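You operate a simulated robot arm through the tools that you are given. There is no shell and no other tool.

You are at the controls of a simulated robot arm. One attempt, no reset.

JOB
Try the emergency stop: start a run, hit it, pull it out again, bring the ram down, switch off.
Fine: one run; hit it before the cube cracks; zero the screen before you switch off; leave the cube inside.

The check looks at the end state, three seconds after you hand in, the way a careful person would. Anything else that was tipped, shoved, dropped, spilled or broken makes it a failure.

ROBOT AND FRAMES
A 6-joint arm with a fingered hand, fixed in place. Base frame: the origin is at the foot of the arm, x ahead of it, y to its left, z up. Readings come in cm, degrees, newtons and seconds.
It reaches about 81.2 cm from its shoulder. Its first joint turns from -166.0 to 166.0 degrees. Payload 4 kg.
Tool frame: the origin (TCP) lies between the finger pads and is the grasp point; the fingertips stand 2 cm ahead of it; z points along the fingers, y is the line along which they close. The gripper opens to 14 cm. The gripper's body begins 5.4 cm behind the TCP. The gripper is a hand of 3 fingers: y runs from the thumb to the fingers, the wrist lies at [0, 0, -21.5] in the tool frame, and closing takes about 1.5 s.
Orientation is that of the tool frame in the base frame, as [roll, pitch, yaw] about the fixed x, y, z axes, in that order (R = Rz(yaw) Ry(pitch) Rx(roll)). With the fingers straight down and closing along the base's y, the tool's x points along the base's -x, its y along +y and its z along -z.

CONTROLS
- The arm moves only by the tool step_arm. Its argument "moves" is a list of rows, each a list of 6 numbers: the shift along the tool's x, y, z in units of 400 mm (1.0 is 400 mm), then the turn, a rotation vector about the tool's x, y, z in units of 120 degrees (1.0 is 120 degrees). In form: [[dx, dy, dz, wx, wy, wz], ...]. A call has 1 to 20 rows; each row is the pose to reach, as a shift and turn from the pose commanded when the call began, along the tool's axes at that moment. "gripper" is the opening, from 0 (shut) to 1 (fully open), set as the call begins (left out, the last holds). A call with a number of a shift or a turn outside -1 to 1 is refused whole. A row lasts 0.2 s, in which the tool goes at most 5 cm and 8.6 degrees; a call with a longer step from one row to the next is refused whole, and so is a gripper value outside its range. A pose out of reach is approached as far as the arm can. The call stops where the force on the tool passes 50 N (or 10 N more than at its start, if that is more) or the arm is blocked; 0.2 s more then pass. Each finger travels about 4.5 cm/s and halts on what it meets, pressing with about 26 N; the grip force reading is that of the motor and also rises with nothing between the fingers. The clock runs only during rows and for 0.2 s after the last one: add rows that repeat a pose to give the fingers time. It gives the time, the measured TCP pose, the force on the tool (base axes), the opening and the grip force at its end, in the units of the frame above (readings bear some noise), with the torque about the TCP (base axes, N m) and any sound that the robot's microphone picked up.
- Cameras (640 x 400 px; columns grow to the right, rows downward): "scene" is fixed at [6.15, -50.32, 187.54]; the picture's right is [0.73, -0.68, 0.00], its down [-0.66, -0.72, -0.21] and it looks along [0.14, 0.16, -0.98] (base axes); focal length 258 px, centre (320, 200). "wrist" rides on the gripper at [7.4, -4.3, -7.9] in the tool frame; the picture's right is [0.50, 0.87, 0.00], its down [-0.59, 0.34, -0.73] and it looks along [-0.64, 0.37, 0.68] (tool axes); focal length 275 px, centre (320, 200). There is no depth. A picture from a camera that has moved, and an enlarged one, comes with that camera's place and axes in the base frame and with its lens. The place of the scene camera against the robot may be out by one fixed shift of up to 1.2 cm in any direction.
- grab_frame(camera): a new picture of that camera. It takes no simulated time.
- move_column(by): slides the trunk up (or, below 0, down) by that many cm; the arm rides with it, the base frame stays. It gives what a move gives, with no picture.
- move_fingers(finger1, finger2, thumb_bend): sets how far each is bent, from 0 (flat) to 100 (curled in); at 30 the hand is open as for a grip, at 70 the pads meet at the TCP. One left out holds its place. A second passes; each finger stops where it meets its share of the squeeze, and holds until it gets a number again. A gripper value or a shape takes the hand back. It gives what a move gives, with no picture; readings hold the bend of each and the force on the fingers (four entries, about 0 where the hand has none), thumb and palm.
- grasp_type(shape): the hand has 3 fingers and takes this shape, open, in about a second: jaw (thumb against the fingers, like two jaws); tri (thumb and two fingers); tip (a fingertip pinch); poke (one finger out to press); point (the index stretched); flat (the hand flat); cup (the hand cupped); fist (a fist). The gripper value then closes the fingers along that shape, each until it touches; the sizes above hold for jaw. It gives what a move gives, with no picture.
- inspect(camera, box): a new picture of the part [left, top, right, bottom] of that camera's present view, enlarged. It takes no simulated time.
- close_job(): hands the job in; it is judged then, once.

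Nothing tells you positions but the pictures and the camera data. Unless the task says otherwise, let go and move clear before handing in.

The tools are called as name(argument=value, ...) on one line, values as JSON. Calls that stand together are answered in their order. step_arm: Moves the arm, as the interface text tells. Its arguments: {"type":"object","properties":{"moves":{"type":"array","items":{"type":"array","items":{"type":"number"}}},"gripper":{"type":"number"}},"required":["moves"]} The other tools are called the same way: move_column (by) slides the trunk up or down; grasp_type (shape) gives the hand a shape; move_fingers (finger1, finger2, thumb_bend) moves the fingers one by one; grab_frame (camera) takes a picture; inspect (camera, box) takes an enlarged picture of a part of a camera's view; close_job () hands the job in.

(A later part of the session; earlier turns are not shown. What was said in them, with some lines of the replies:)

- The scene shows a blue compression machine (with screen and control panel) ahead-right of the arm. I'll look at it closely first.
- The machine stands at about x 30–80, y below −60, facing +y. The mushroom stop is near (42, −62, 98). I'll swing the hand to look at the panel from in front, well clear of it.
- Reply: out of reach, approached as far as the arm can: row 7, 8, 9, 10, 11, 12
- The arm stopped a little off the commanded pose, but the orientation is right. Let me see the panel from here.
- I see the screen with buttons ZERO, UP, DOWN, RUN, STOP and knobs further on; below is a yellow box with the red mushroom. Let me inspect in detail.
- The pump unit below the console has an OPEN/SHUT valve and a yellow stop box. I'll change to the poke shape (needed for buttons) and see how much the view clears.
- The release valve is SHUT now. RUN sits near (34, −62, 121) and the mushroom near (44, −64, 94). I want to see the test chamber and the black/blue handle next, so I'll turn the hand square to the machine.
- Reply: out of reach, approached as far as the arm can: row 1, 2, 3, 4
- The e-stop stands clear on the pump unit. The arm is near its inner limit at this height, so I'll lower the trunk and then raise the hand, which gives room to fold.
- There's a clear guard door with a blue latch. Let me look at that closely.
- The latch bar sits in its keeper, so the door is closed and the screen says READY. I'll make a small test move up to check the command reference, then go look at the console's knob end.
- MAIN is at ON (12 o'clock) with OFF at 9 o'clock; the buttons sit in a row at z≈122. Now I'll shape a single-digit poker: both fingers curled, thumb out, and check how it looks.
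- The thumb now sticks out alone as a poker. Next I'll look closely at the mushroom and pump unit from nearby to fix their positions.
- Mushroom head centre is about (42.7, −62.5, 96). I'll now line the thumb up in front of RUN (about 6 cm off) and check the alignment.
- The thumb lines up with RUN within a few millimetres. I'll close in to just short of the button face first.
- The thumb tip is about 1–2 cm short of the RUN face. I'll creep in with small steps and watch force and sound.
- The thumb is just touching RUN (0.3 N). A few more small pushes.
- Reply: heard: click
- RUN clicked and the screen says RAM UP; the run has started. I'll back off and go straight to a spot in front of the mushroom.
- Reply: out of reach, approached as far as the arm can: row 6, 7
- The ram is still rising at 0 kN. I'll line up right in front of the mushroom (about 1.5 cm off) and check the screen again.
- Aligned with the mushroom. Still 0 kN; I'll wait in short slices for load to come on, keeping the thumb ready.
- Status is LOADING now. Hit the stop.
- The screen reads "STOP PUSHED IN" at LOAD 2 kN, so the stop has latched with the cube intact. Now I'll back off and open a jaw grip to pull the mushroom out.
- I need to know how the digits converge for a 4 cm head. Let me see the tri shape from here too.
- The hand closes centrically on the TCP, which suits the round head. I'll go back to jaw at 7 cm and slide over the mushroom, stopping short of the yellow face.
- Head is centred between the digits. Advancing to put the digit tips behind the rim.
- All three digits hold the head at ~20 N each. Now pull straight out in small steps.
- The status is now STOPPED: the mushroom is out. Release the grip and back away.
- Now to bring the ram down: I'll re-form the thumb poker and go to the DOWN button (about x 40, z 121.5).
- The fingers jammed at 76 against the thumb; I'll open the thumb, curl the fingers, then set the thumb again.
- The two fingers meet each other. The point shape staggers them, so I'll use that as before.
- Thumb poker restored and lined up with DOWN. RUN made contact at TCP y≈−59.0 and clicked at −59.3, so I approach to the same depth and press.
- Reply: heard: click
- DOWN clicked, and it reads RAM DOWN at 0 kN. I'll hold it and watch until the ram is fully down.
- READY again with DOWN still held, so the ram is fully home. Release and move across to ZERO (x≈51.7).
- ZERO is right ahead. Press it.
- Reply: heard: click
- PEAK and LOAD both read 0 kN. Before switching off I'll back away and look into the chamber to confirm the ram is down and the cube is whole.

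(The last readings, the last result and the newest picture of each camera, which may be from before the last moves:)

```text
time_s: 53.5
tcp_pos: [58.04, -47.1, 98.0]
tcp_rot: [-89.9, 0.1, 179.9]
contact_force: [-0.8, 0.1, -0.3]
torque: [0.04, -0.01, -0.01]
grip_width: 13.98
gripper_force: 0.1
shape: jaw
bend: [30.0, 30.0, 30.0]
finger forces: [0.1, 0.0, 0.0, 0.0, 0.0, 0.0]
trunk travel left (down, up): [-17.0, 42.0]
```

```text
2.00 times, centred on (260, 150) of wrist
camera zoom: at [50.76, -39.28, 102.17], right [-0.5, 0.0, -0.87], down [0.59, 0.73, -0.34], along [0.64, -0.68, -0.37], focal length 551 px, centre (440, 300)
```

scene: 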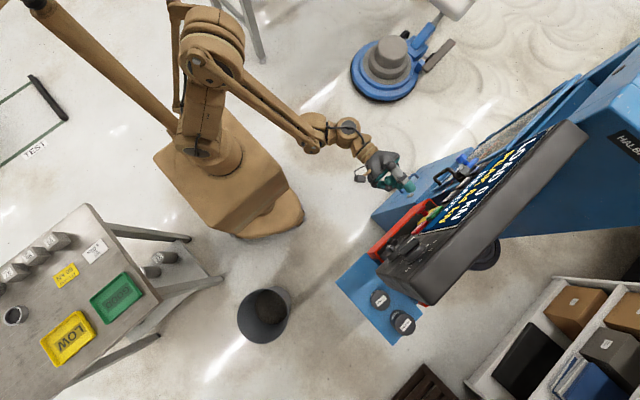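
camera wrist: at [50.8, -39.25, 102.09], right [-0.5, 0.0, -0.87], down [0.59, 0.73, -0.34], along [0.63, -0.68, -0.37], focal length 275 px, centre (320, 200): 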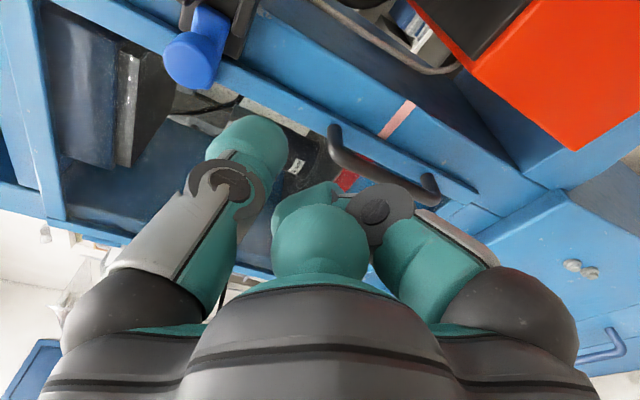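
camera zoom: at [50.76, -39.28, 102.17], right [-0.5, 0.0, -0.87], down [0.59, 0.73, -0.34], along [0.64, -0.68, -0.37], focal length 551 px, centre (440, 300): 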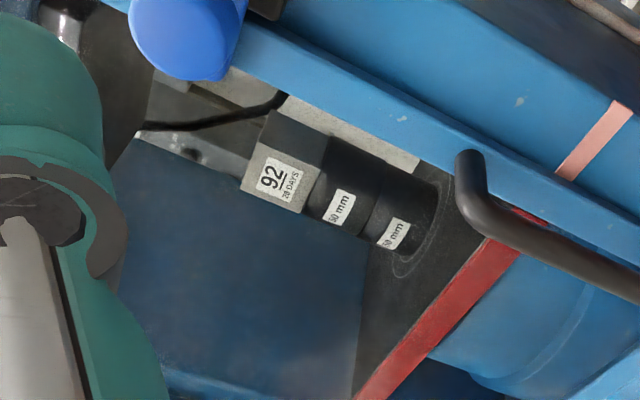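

The cube (label "92") is whole on its spacers with a clear gap above, so the ram is down. Next is the MAIN knob: move in front of it with the hand tilted about 15° to match the console slope.

step_arm(moves=[[0.0864, -0.0682, 0.0068, -0.0114, 0, 0], [0.1727, -0.1364, 0.0136, -0.0227, 0, 0], [0.2591, -0.2045, 0.0205, -0.0341, 0, 0], [0.3455, -0.2727, 0.0273, -0.0455, 0, 0], [0.4318, -0.3409, 0.0341, -0.0568, 0, 0], [0.5182, -0.4091, 0.0409, -0.0682, 0, 0], [0.6045, -0.4773, 0.0477, -0.0795, 0, 0], [0.6909, -0.5455, 0.0545, -0.0909, 0, 0], [0.7773, -0.6136, 0.0614, -0.1023, 0, 0], [0.8636, -0.6818, 0.0682, -0.1136, 0, 0], [0.95, -0.75, 0.075, -0.125, 0, 0]], gripper=0.5)

grab_frame(camera="wrist")

grab_frame(camera="scene")

```text
time_s: 55.9
tcp_pos: [19.89, -49.81, 127.7]
tcp_rot: [-105.0, 0.2, 179.9]
contact_force: [-0.7, 0.0, -0.2]
torque: [0.0, -0.02, 0.01]
grip_width: 7.04
gripper_force: 0.1
shape: jaw
bend: [34.0, 34.0, 33.0]
finger forces: [0.0, 0.0, 0.1, 0.0, 0.0, 0.1]
trunk travel left (down, up): [-17.0, 42.0]
```

```text
taken
camera wrist: at [12.48, -43.38, 133.85], right [-0.5, 0.22, -0.84], down [0.59, 0.8, -0.14], along [0.64, -0.56, -0.53], focal length 275 px, centre (320, 200)
```

wrist: 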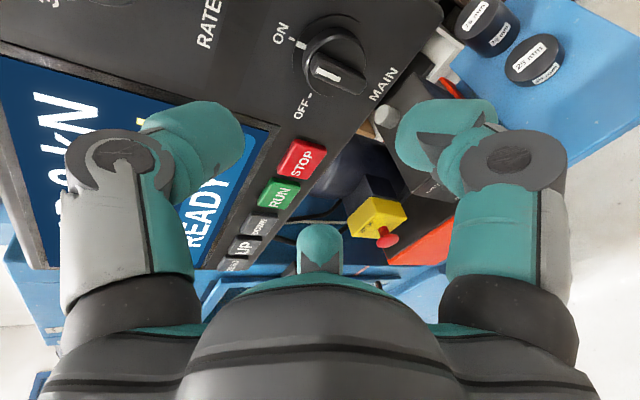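

```text
taken
```

scene: 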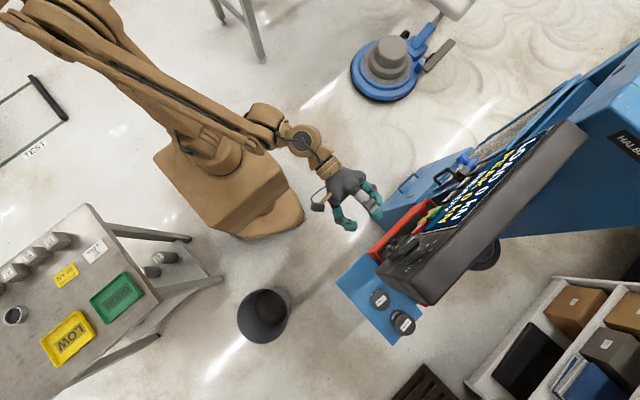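

inspect(camera="wrist", box=[240, 0, 440, 125])

```text
3.20 times, centred on (340, 62) of wrist
camera zoom: at [12.48, -43.38, 133.85], right [-0.5, 0.22, -0.84], down [0.59, 0.8, -0.14], along [0.64, -0.56, -0.53], focal length 881 px, centre (256, 640)
```

zoom: 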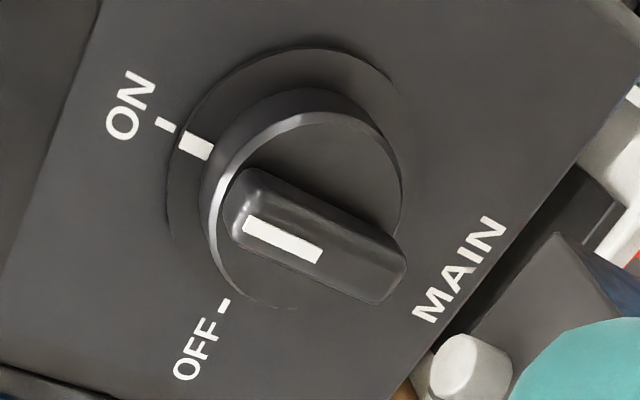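

MAIN's axis is at (18.8, 124.0) on a vertical panel face at y≈−62.5; its bar handle is vertical. I'll lower the trunk a bit for reach, square up the hand, then pre-roll it 90° so a −90° turn ends in the nominal pose.

move_column(by=-14)

step_arm(moves=[[0.0092, -0.0898, 0.0035, 0.0417, 0, 0], [0.0183, -0.1797, 0.007, 0.0833, 0, 0], [0.0275, -0.2695, 0.0105, 0.125, 0, 0]])

step_arm(moves=[[0, 0, 0, 0, 0, 0.0682], [0, 0, 0, 0, 0, 0.1364], [0, 0, 0, 0, 0, 0.2045], [0, 0, 0, 0, 0, 0.2727], [0, 0, 0, 0, 0, 0.3409], [0, 0, 0, 0, 0, 0.4091], [0, 0, 0, 0, 0, 0.4773], [0, 0, 0, 0, 0, 0.5455], [0, 0, 0, 0, 0, 0.6136], [0, 0, 0, 0, 0, 0.6818], [0, 0, 0, 0, 0, 0.75]])

grab_frame(camera="wrist")

grab_frame(camera="scene")

```text
time_s: 57.6
tcp_pos: [20.04, -49.88, 113.68]
tcp_rot: [-104.9, 0.0, 179.9]
contact_force: [-0.2, -1.0, 0.1]
torque: [0.01, 0.03, -0.01]
grip_width: 7.05
gripper_force: 0.0
shape: jaw
bend: [34.0, 34.0, 33.0]
finger forces: [0.0, 0.1, 0.0, 0.0, 0.0, 0.1]
trunk travel left (down, up): [-3.0, 56.0]
```

```text
time_s: 58.4
tcp_pos: [18.77, -53.29, 124.05]
tcp_rot: [-89.8, 0.0, 180.0]
contact_force: [0.6, 0.1, 0.5]
torque: [0.01, -0.02, 0.0]
grip_width: 7.02
gripper_force: 0.1
shape: jaw
bend: [34.0, 34.0, 33.0]
finger forces: [0.1, 0.0, 0.0, 0.0, 0.0, 0.0]
trunk travel left (down, up): [-3.0, 56.0]
```

```text
time_s: 60.8
tcp_pos: [18.77, -53.06, 123.92]
tcp_rot: [91.8, 89.8, 1.7]
contact_force: [0.6, 0.9, 0.6]
torque: [0.0, -0.03, 0.0]
grip_width: 7.01
gripper_force: 0.0
shape: jaw
bend: [34.0, 34.0, 33.0]
finger forces: [0.1, 0.1, 0.1, 0.0, 0.1, 0.1]
trunk travel left (down, up): [-3.0, 56.0]
```

```text
taken
camera wrist: at [14.64, -45.27, 116.48], right [0.87, 0.0, -0.5], down [0.34, 0.73, 0.59], along [0.36, -0.68, 0.64], focal length 275 px, centre (320, 200)
```

wrist: 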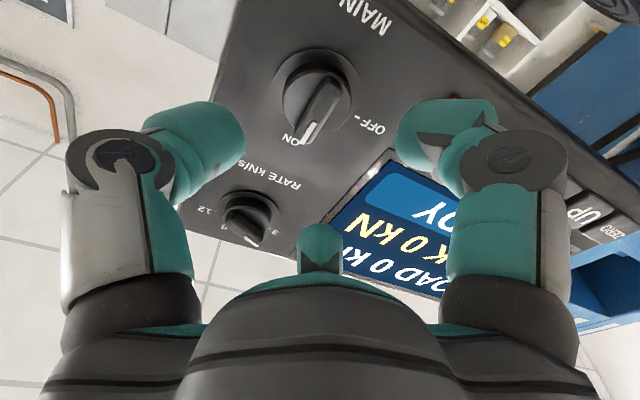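

```text
taken
```

scene: 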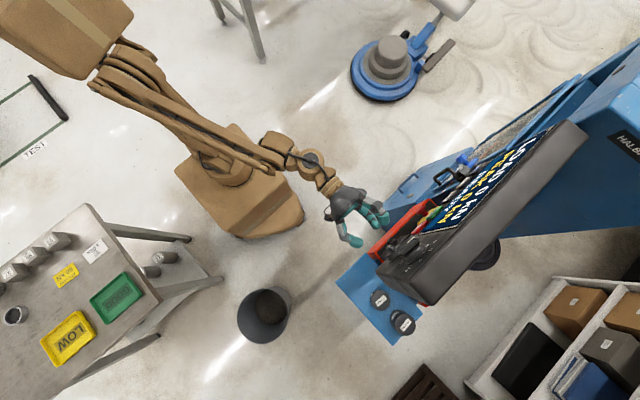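

The hand is rolled with the knob bar centred between the digits (axis check agrees: 18.8, 123.9). Moving in over the knob.

step_arm(moves=[[0, 0, 0.05, 0, 0, 0], [0, 0, 0.1, 0, 0, 0], [0, 0, 0.13, 0, 0, 0]])

step_arm(moves=[[0, 0, 0.01, 0, 0, 0], [0, 0, 0.02, 0, 0, 0], [0, 0, 0.03, 0, 0, 0]])

grab_frame(camera="wrist")

```text
time_s: 61.6
tcp_pos: [18.8, -58.41, 124.08]
tcp_rot: [109.6, 89.9, 19.6]
contact_force: [0.2, 0.3, -0.2]
torque: [-0.04, -0.04, -0.02]
grip_width: 7.03
gripper_force: 0.0
shape: jaw
bend: [34.0, 34.0, 33.0]
finger forces: [0.0, 0.0, 0.0, 0.0, 0.0, 0.1]
trunk travel left (down, up): [-3.0, 56.0]
```

```text
time_s: 62.4
tcp_pos: [18.79, -59.55, 123.96]
tcp_rot: [-74.9, 90.0, -165.1]
contact_force: [-0.4, -0.3, -0.6]
torque: [0.0, -0.03, 0.0]
grip_width: 7.03
gripper_force: 0.0
shape: jaw
bend: [34.0, 34.0, 33.0]
finger forces: [0.0, 0.0, 0.0, 0.1, 0.0, 0.1]
trunk travel left (down, up): [-3.0, 56.0]
```

```text
taken
camera wrist: at [14.55, -51.73, 116.5], right [0.87, 0.0, -0.5], down [0.34, 0.73, 0.59], along [0.37, -0.68, 0.64], focal length 275 px, centre (320, 200)
```

wrist: 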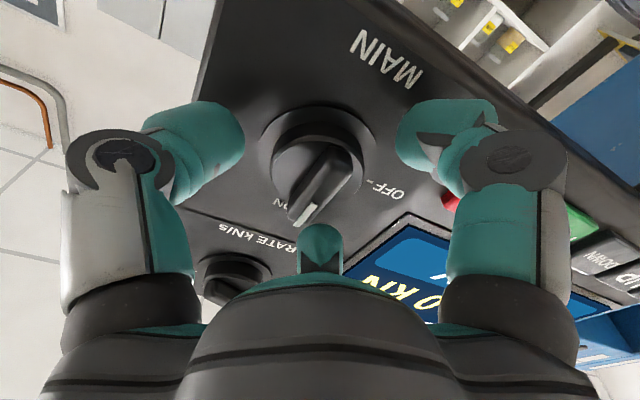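

The digits surround the bar. Slightly deeper, then close gently on it.

step_arm(moves=[[0, 0, 0.004, 0, 0, 0]])

step_arm(moves=[[0, 0, 0, 0, 0, 0], [0, 0, 0, 0, 0, 0], [0, 0, 0, 0, 0, 0], [0, 0, 0, 0, 0, 0], [0, 0, 0, 0, 0, 0], [0, 0, 0, 0, 0, 0], [0, 0, 0, 0, 0, 0]], gripper=0.0)

grab_frame(camera="wrist")

```text
time_s: 62.8
tcp_pos: [18.79, -59.59, 123.94]
tcp_rot: [-76.3, 90.0, -166.5]
contact_force: [-0.7, 0.3, 0.3]
torque: [0.01, 0.02, 0.0]
grip_width: 7.02
gripper_force: 0.1
shape: jaw
bend: [34.0, 34.0, 33.0]
finger forces: [0.0, 0.0, 0.1, 0.1, 0.0, 0.1]
trunk travel left (down, up): [-3.0, 56.0]
```

```text
time_s: 64.4
tcp_pos: [18.8, -59.58, 123.94]
tcp_rot: [-74.2, 90.0, -164.3]
contact_force: [0.4, 0.5, 1.0]
torque: [-0.07, 0.0, -0.1]
grip_width: 3.49
gripper_force: 25.9
shape: jaw
bend: [48.0, 46.0, 45.0]
finger forces: [18.2, 19.8, 0.0, 0.1, 21.1, 0.1]
trunk travel left (down, up): [-3.0, 56.0]
```

```text
taken
camera wrist: at [14.53, -51.85, 116.48], right [0.87, 0.0, -0.5], down [0.34, 0.73, 0.59], along [0.37, -0.68, 0.64], focal length 275 px, centre (320, 200)
```

wrist: 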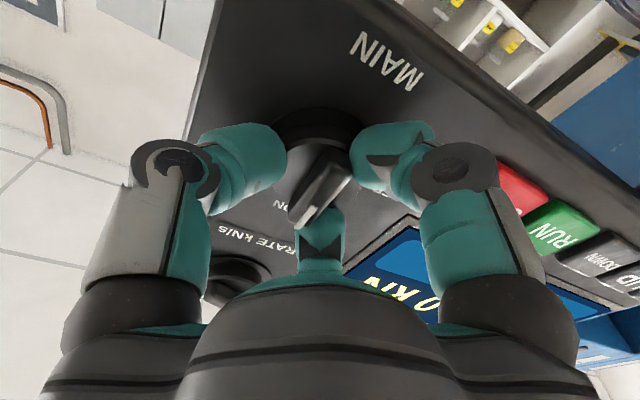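

All three digits grip the knob body (~20 N each). Turn counter‑clockwise (toward OFF) a bit first to see that it follows.

step_arm(moves=[[0, 0, 0, 0, 0, -0.0625], [0, 0, 0, 0, 0, -0.125], [0, 0, 0, 0, 0, -0.1875], [0, 0, 0, 0, 0, -0.25]])

grab_frame(camera="wrist")

```text
time_s: 65.4
tcp_pos: [18.7, -59.64, 124.03]
tcp_rot: [-89.9, 60.0, 180.0]
contact_force: [-3.4, 3.6, -5.4]
torque: [0.0, -0.03, -0.17]
grip_width: 3.48
gripper_force: 26.6
shape: jaw
bend: [48.0, 46.0, 45.0]
finger forces: [20.1, 19.5, 0.1, 0.0, 23.5, 0.0]
trunk travel left (down, up): [-3.0, 56.0]
```

```text
taken
camera wrist: at [11.35, -51.85, 119.63], right [0.5, 0.0, -0.87], down [0.59, 0.73, 0.34], along [0.63, -0.68, 0.37], focal length 275 px, centre (320, 200)
```

wrist: 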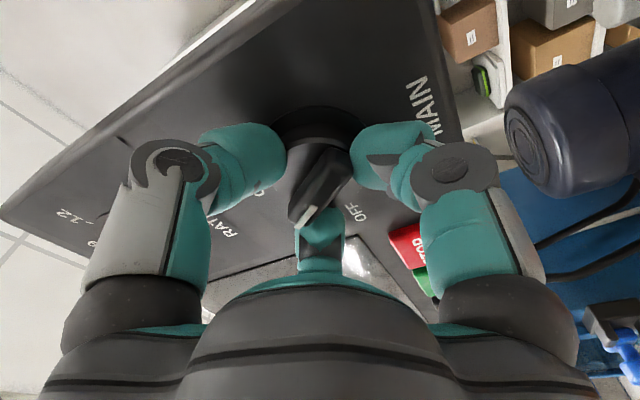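

The knob follows the hand. Continue the remaining 60° to OFF.

step_arm(moves=[[0, 0, 0, 0, 0, -0.0625], [0, 0, 0, 0, 0, -0.125], [0, 0, 0, 0, 0, -0.1875], [0, 0, 0, 0, 0, -0.25], [0, 0, 0, 0, 0, -0.3125], [0, 0, 0, 0, 0, -0.375], [0, 0, 0, 0, 0, -0.4375], [0, 0, 0, 0, 0, -0.5]])

grab_frame(camera="wrist")

grab_frame(camera="scene")

```text
time_s: 67.2
tcp_pos: [18.45, -59.53, 123.97]
tcp_rot: [-90.0, 0.0, 179.8]
contact_force: [-9.2, 0.6, 2.0]
torque: [-0.19, -0.27, -0.14]
grip_width: 3.44
gripper_force: 26.4
shape: jaw
bend: [48.0, 47.0, 45.0]
finger forces: [20.7, 17.2, 0.1, 0.1, 23.0, 0.0]
trunk travel left (down, up): [-3.0, 56.0]
```

```text
taken
camera wrist: at [11.29, -51.81, 128.2], right [-0.5, 0.0, -0.87], down [0.59, 0.73, -0.34], along [0.63, -0.68, -0.37], focal length 275 px, centre (320, 200)
```

wrist: 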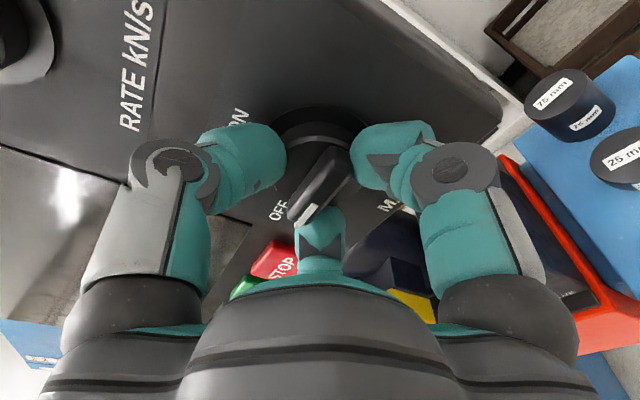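

```text
taken
```

scene: 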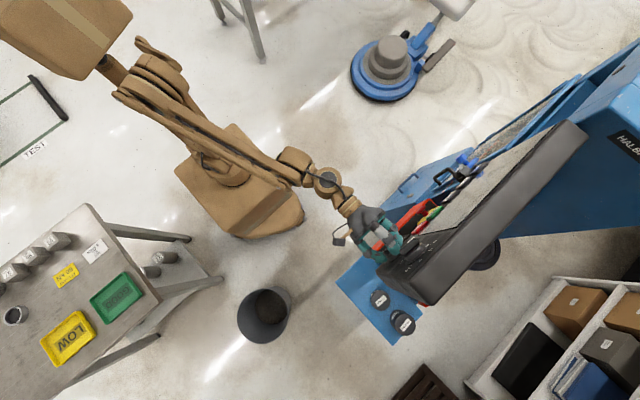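

The screen has gone dark and the pointer is at OFF. Release the knob and back straight away.

step_arm(moves=[[0, 0, 0, 0, 0, 0], [0, 0, 0, 0, 0, 0], [0, 0, 0, 0, 0, 0], [0, 0, 0, 0, 0, 0], [0, 0, 0, 0, 0, 0]], gripper=0.5)

step_arm(moves=[[0, 0, -0.05, 0, 0, 0], [0, 0, -0.12, 0, 0, 0], [0, 0, -0.2, 0, 0, 0]])

grab_frame(camera="wrist")

inspect(camera="scene", box=[350, 160, 480, 280])

```text
time_s: 68.4
tcp_pos: [18.75, -59.66, 123.99]
tcp_rot: [-90.0, 0.0, 179.9]
contact_force: [-0.3, -0.1, 0.5]
torque: [-0.02, 0.01, -0.03]
grip_width: 6.97
gripper_force: 0.1
shape: jaw
bend: [34.0, 34.0, 33.0]
finger forces: [0.0, 0.0, 0.1, 0.0, 0.1, 0.1]
trunk travel left (down, up): [-3.0, 56.0]
```

```text
time_s: 69.2
tcp_pos: [18.54, -51.59, 123.85]
tcp_rot: [-90.0, 0.1, 179.8]
contact_force: [0.5, 0.3, 0.5]
torque: [0.0, 0.03, -0.02]
grip_width: 6.97
gripper_force: 0.1
shape: jaw
bend: [34.0, 34.0, 33.0]
finger forces: [0.0, 0.0, 0.0, 0.0, 0.0, 0.1]
trunk travel left (down, up): [-3.0, 56.0]
```

```text
taken
camera wrist: at [11.31, -43.8, 128.13], right [-0.5, 0.0, -0.87], down [0.59, 0.73, -0.34], along [0.64, -0.68, -0.37], focal length 275 px, centre (320, 200)
```

wrist: 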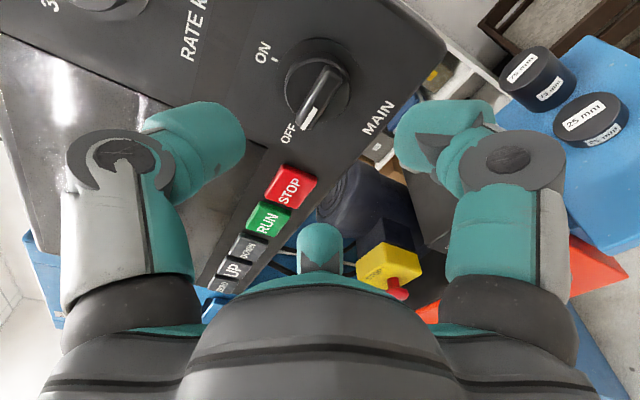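

```text
3.33 times, centred on (415, 220) of scene
camera zoom: at [6.15, -50.32, 187.54], right [0.73, -0.68, 0.0], down [-0.66, -0.72, -0.21], along [0.14, 0.16, -0.98], focal length 861 px, centre (3, 133)
```

zoom: 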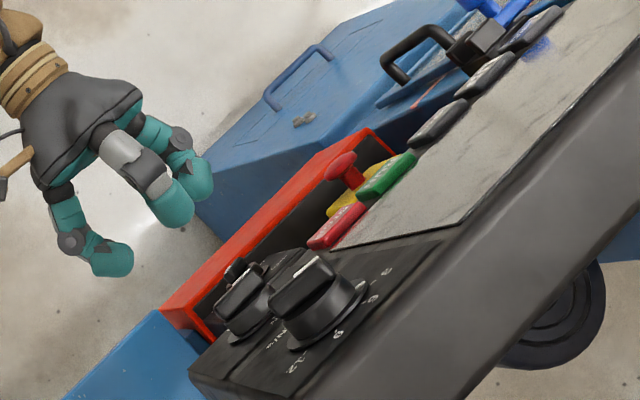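

inspect(camera="wrist", box=[240, 20, 400, 150])

inspect(camera="wrist", box=[340, 220, 440, 310])

```text
3.08 times, centred on (320, 85) of wrist
camera zoom: at [11.31, -43.8, 128.13], right [-0.5, 0.0, -0.87], down [0.59, 0.73, -0.34], along [0.64, -0.68, -0.37], focal length 847 px, centre (320, 554)
```

zoom: 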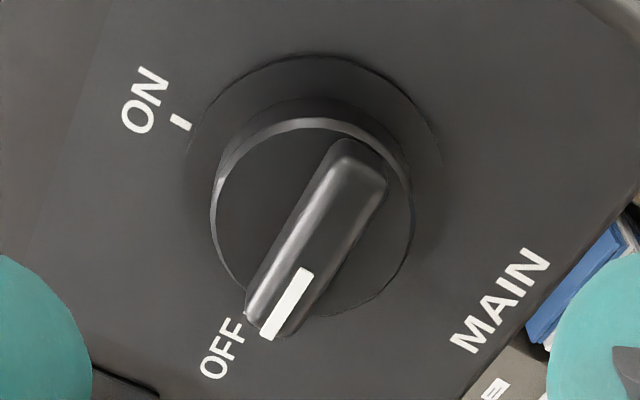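

```text
4.44 times, centred on (390, 265) of wrist
camera zoom: at [11.31, -43.8, 128.13], right [-0.5, 0.0, -0.87], down [0.59, 0.73, -0.34], along [0.64, -0.68, -0.37], focal length 1224 px, centre (9, -89)
```

zoom: 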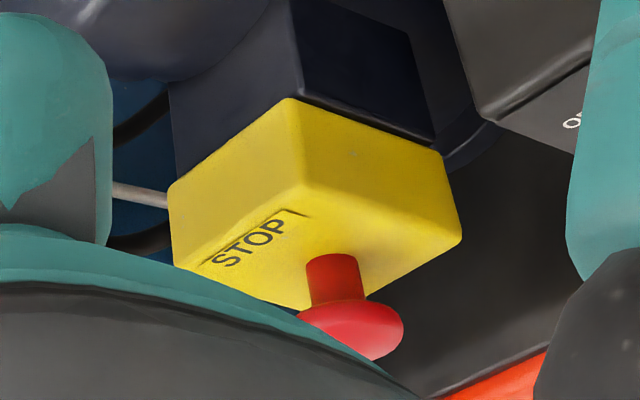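

MAIN points at OFF, the mushroom is out, everything reads as wanted. I'll draw the hand further clear, check the scene once more, then hand in.

step_arm(moves=[[0, -0.08, -0.05, 0, 0, 0], [0, -0.16, -0.1, 0, 0, 0], [0, -0.24, -0.15, 0, 0, 0]])

grab_frame(camera="scene")

grab_frame(camera="wrist")

```text
time_s: 70.0
tcp_pos: [21.77, -52.23, 133.87]
tcp_rot: [-90.0, 0.0, 179.7]
contact_force: [0.0, -0.5, -0.7]
torque: [0.02, -0.02, 0.02]
grip_width: 6.98
gripper_force: 0.2
shape: jaw
bend: [34.0, 34.0, 33.0]
finger forces: [0.0, 0.0, 0.1, 0.0, 0.0, 0.0]
trunk travel left (down, up): [-3.0, 56.0]
stopped in row 3: the arm was blocked; the commanded pose is now the measured one
```

```text
taken
```

scene: 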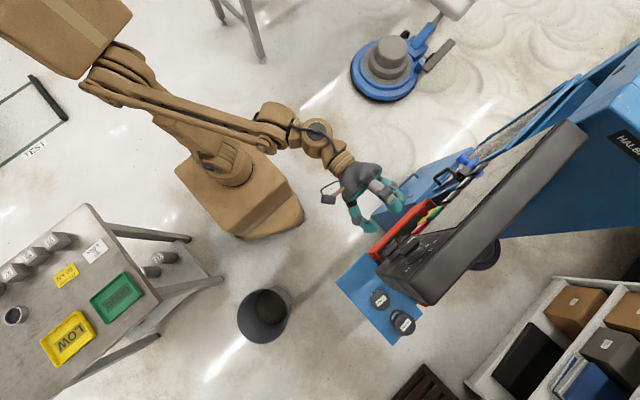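

```text
taken
camera wrist: at [14.48, -44.41, 138.01], right [-0.5, 0.0, -0.87], down [0.59, 0.73, -0.34], along [0.63, -0.68, -0.37], focal length 275 px, centre (320, 200)
```

wrist: 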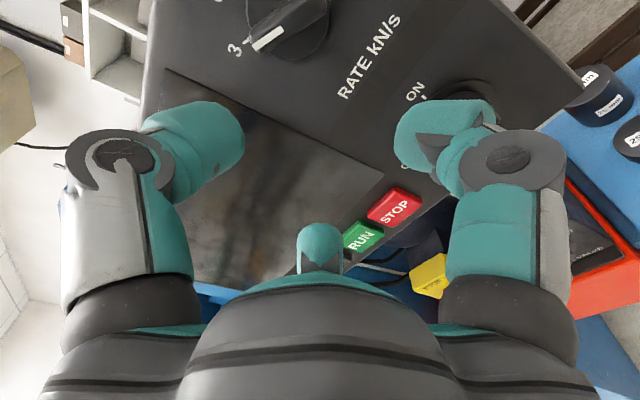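

The last retreat row was blocked by something near the elbow or a joint limit. Let me inspect the upper-left region of the scene to make sure nothing was touched.

inspect(camera="scene", box=[0, 0, 320, 200])

inspect(camera="scene", box=[300, 120, 460, 240])

```text
2.00 times, centred on (160, 100) of scene
camera zoom: at [6.15, -50.32, 187.54], right [0.73, -0.68, 0.0], down [-0.66, -0.72, -0.21], along [0.14, 0.16, -0.98], focal length 517 px, centre (640, 400)
```

zoom: 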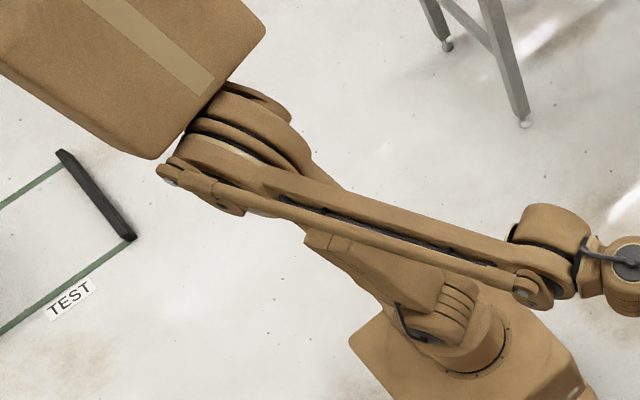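

```text
3.33 times, centred on (380, 180) of scene
camera zoom: at [6.15, -50.32, 187.54], right [0.73, -0.68, 0.0], down [-0.66, -0.72, -0.21], along [0.14, 0.16, -0.98], focal length 861 px, centre (120, 267)
```

zoom: 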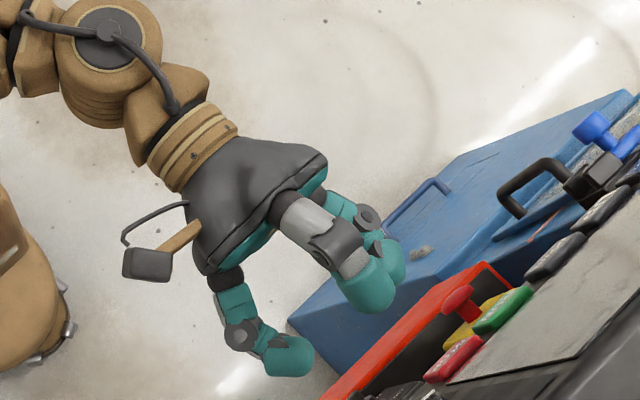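

That box is part of the robot (its mast top riding with the trunk), and the tool forces are nil, so only the arm's own limit stopped it. I'll ease the arm out of that corner to a relaxed clear pose.

step_arm(moves=[[-0.08, 0, -0.02, 0, 0, 0], [-0.16, 0, -0.045, 0, 0, 0], [-0.25, 0, -0.075, 0, 0, 0]])

grab_frame(camera="scene")

grab_frame(camera="wrist")

```text
time_s: 70.8
tcp_pos: [31.83, -49.03, 133.92]
tcp_rot: [-90.0, 0.0, 179.8]
contact_force: [0.6, 0.1, -0.2]
torque: [0.0, -0.01, 0.0]
grip_width: 7.0
gripper_force: 0.2
shape: jaw
bend: [34.0, 34.0, 33.0]
finger forces: [0.0, 0.0, 0.0, 0.0, 0.0, 0.1]
trunk travel left (down, up): [-3.0, 56.0]
```

```text
taken
```

scene: 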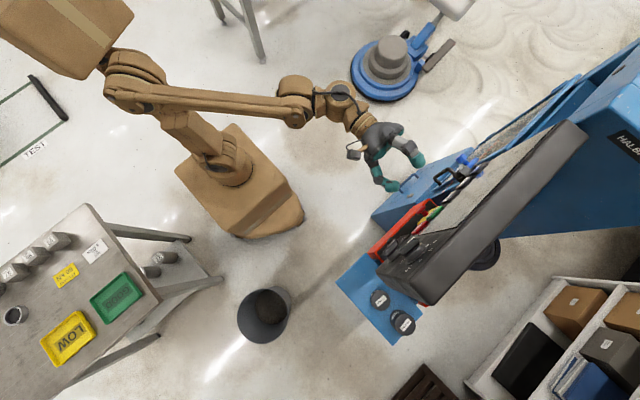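

```text
taken
camera wrist: at [24.47, -41.26, 138.11], right [-0.5, 0.0, -0.87], down [0.59, 0.73, -0.34], along [0.63, -0.68, -0.37], focal length 275 px, centre (320, 200)
```

wrist: 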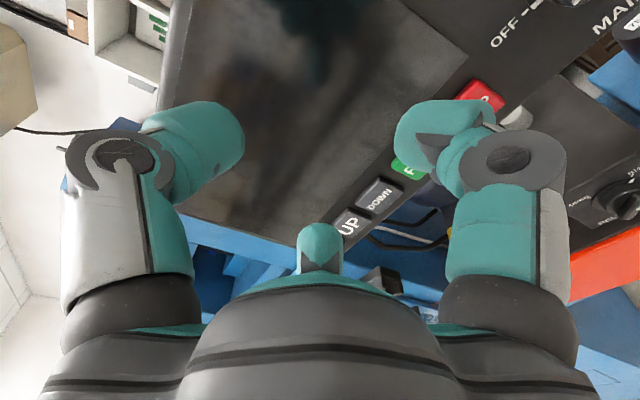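

The screen is dark, MAIN is OFF, the mushroom is out, the cube is untouched behind the latched door, and the hand is clear. Handing in.

close_job()

```text
The job is handed in.
```

The emergency stop test is done and handed in; the stop worked, and the cube was still whole when I last looked.

- **Run:** I pressed RUN once and waited until the screen went from RAM UP to LOADING.
- **Stop:** I pushed the mushroom in at 2 kN, and the screen read "STOP PUSHED IN".
- **Pull out:** I gripped the mushroom and pulled it back out, and the screen changed to STOPPED.
- **Ram down:** I held DOWN until the screen read READY at 0 kN. Looking through the guard door, I saw the cube sitting on its spacers with a gap above it.
- **Zero and off:** I pressed ZERO, and load and peak both read 0 kN. Then I turned MAIN to OFF and the screen went dark.

The release valve, rate knob, door and latch were not touched. While I was backing away at the end, the arm was blocked for a moment. The tool felt no force, and I took it for the arm's own limit or its mast. I then moved the hand well clear of the machine before handing in.
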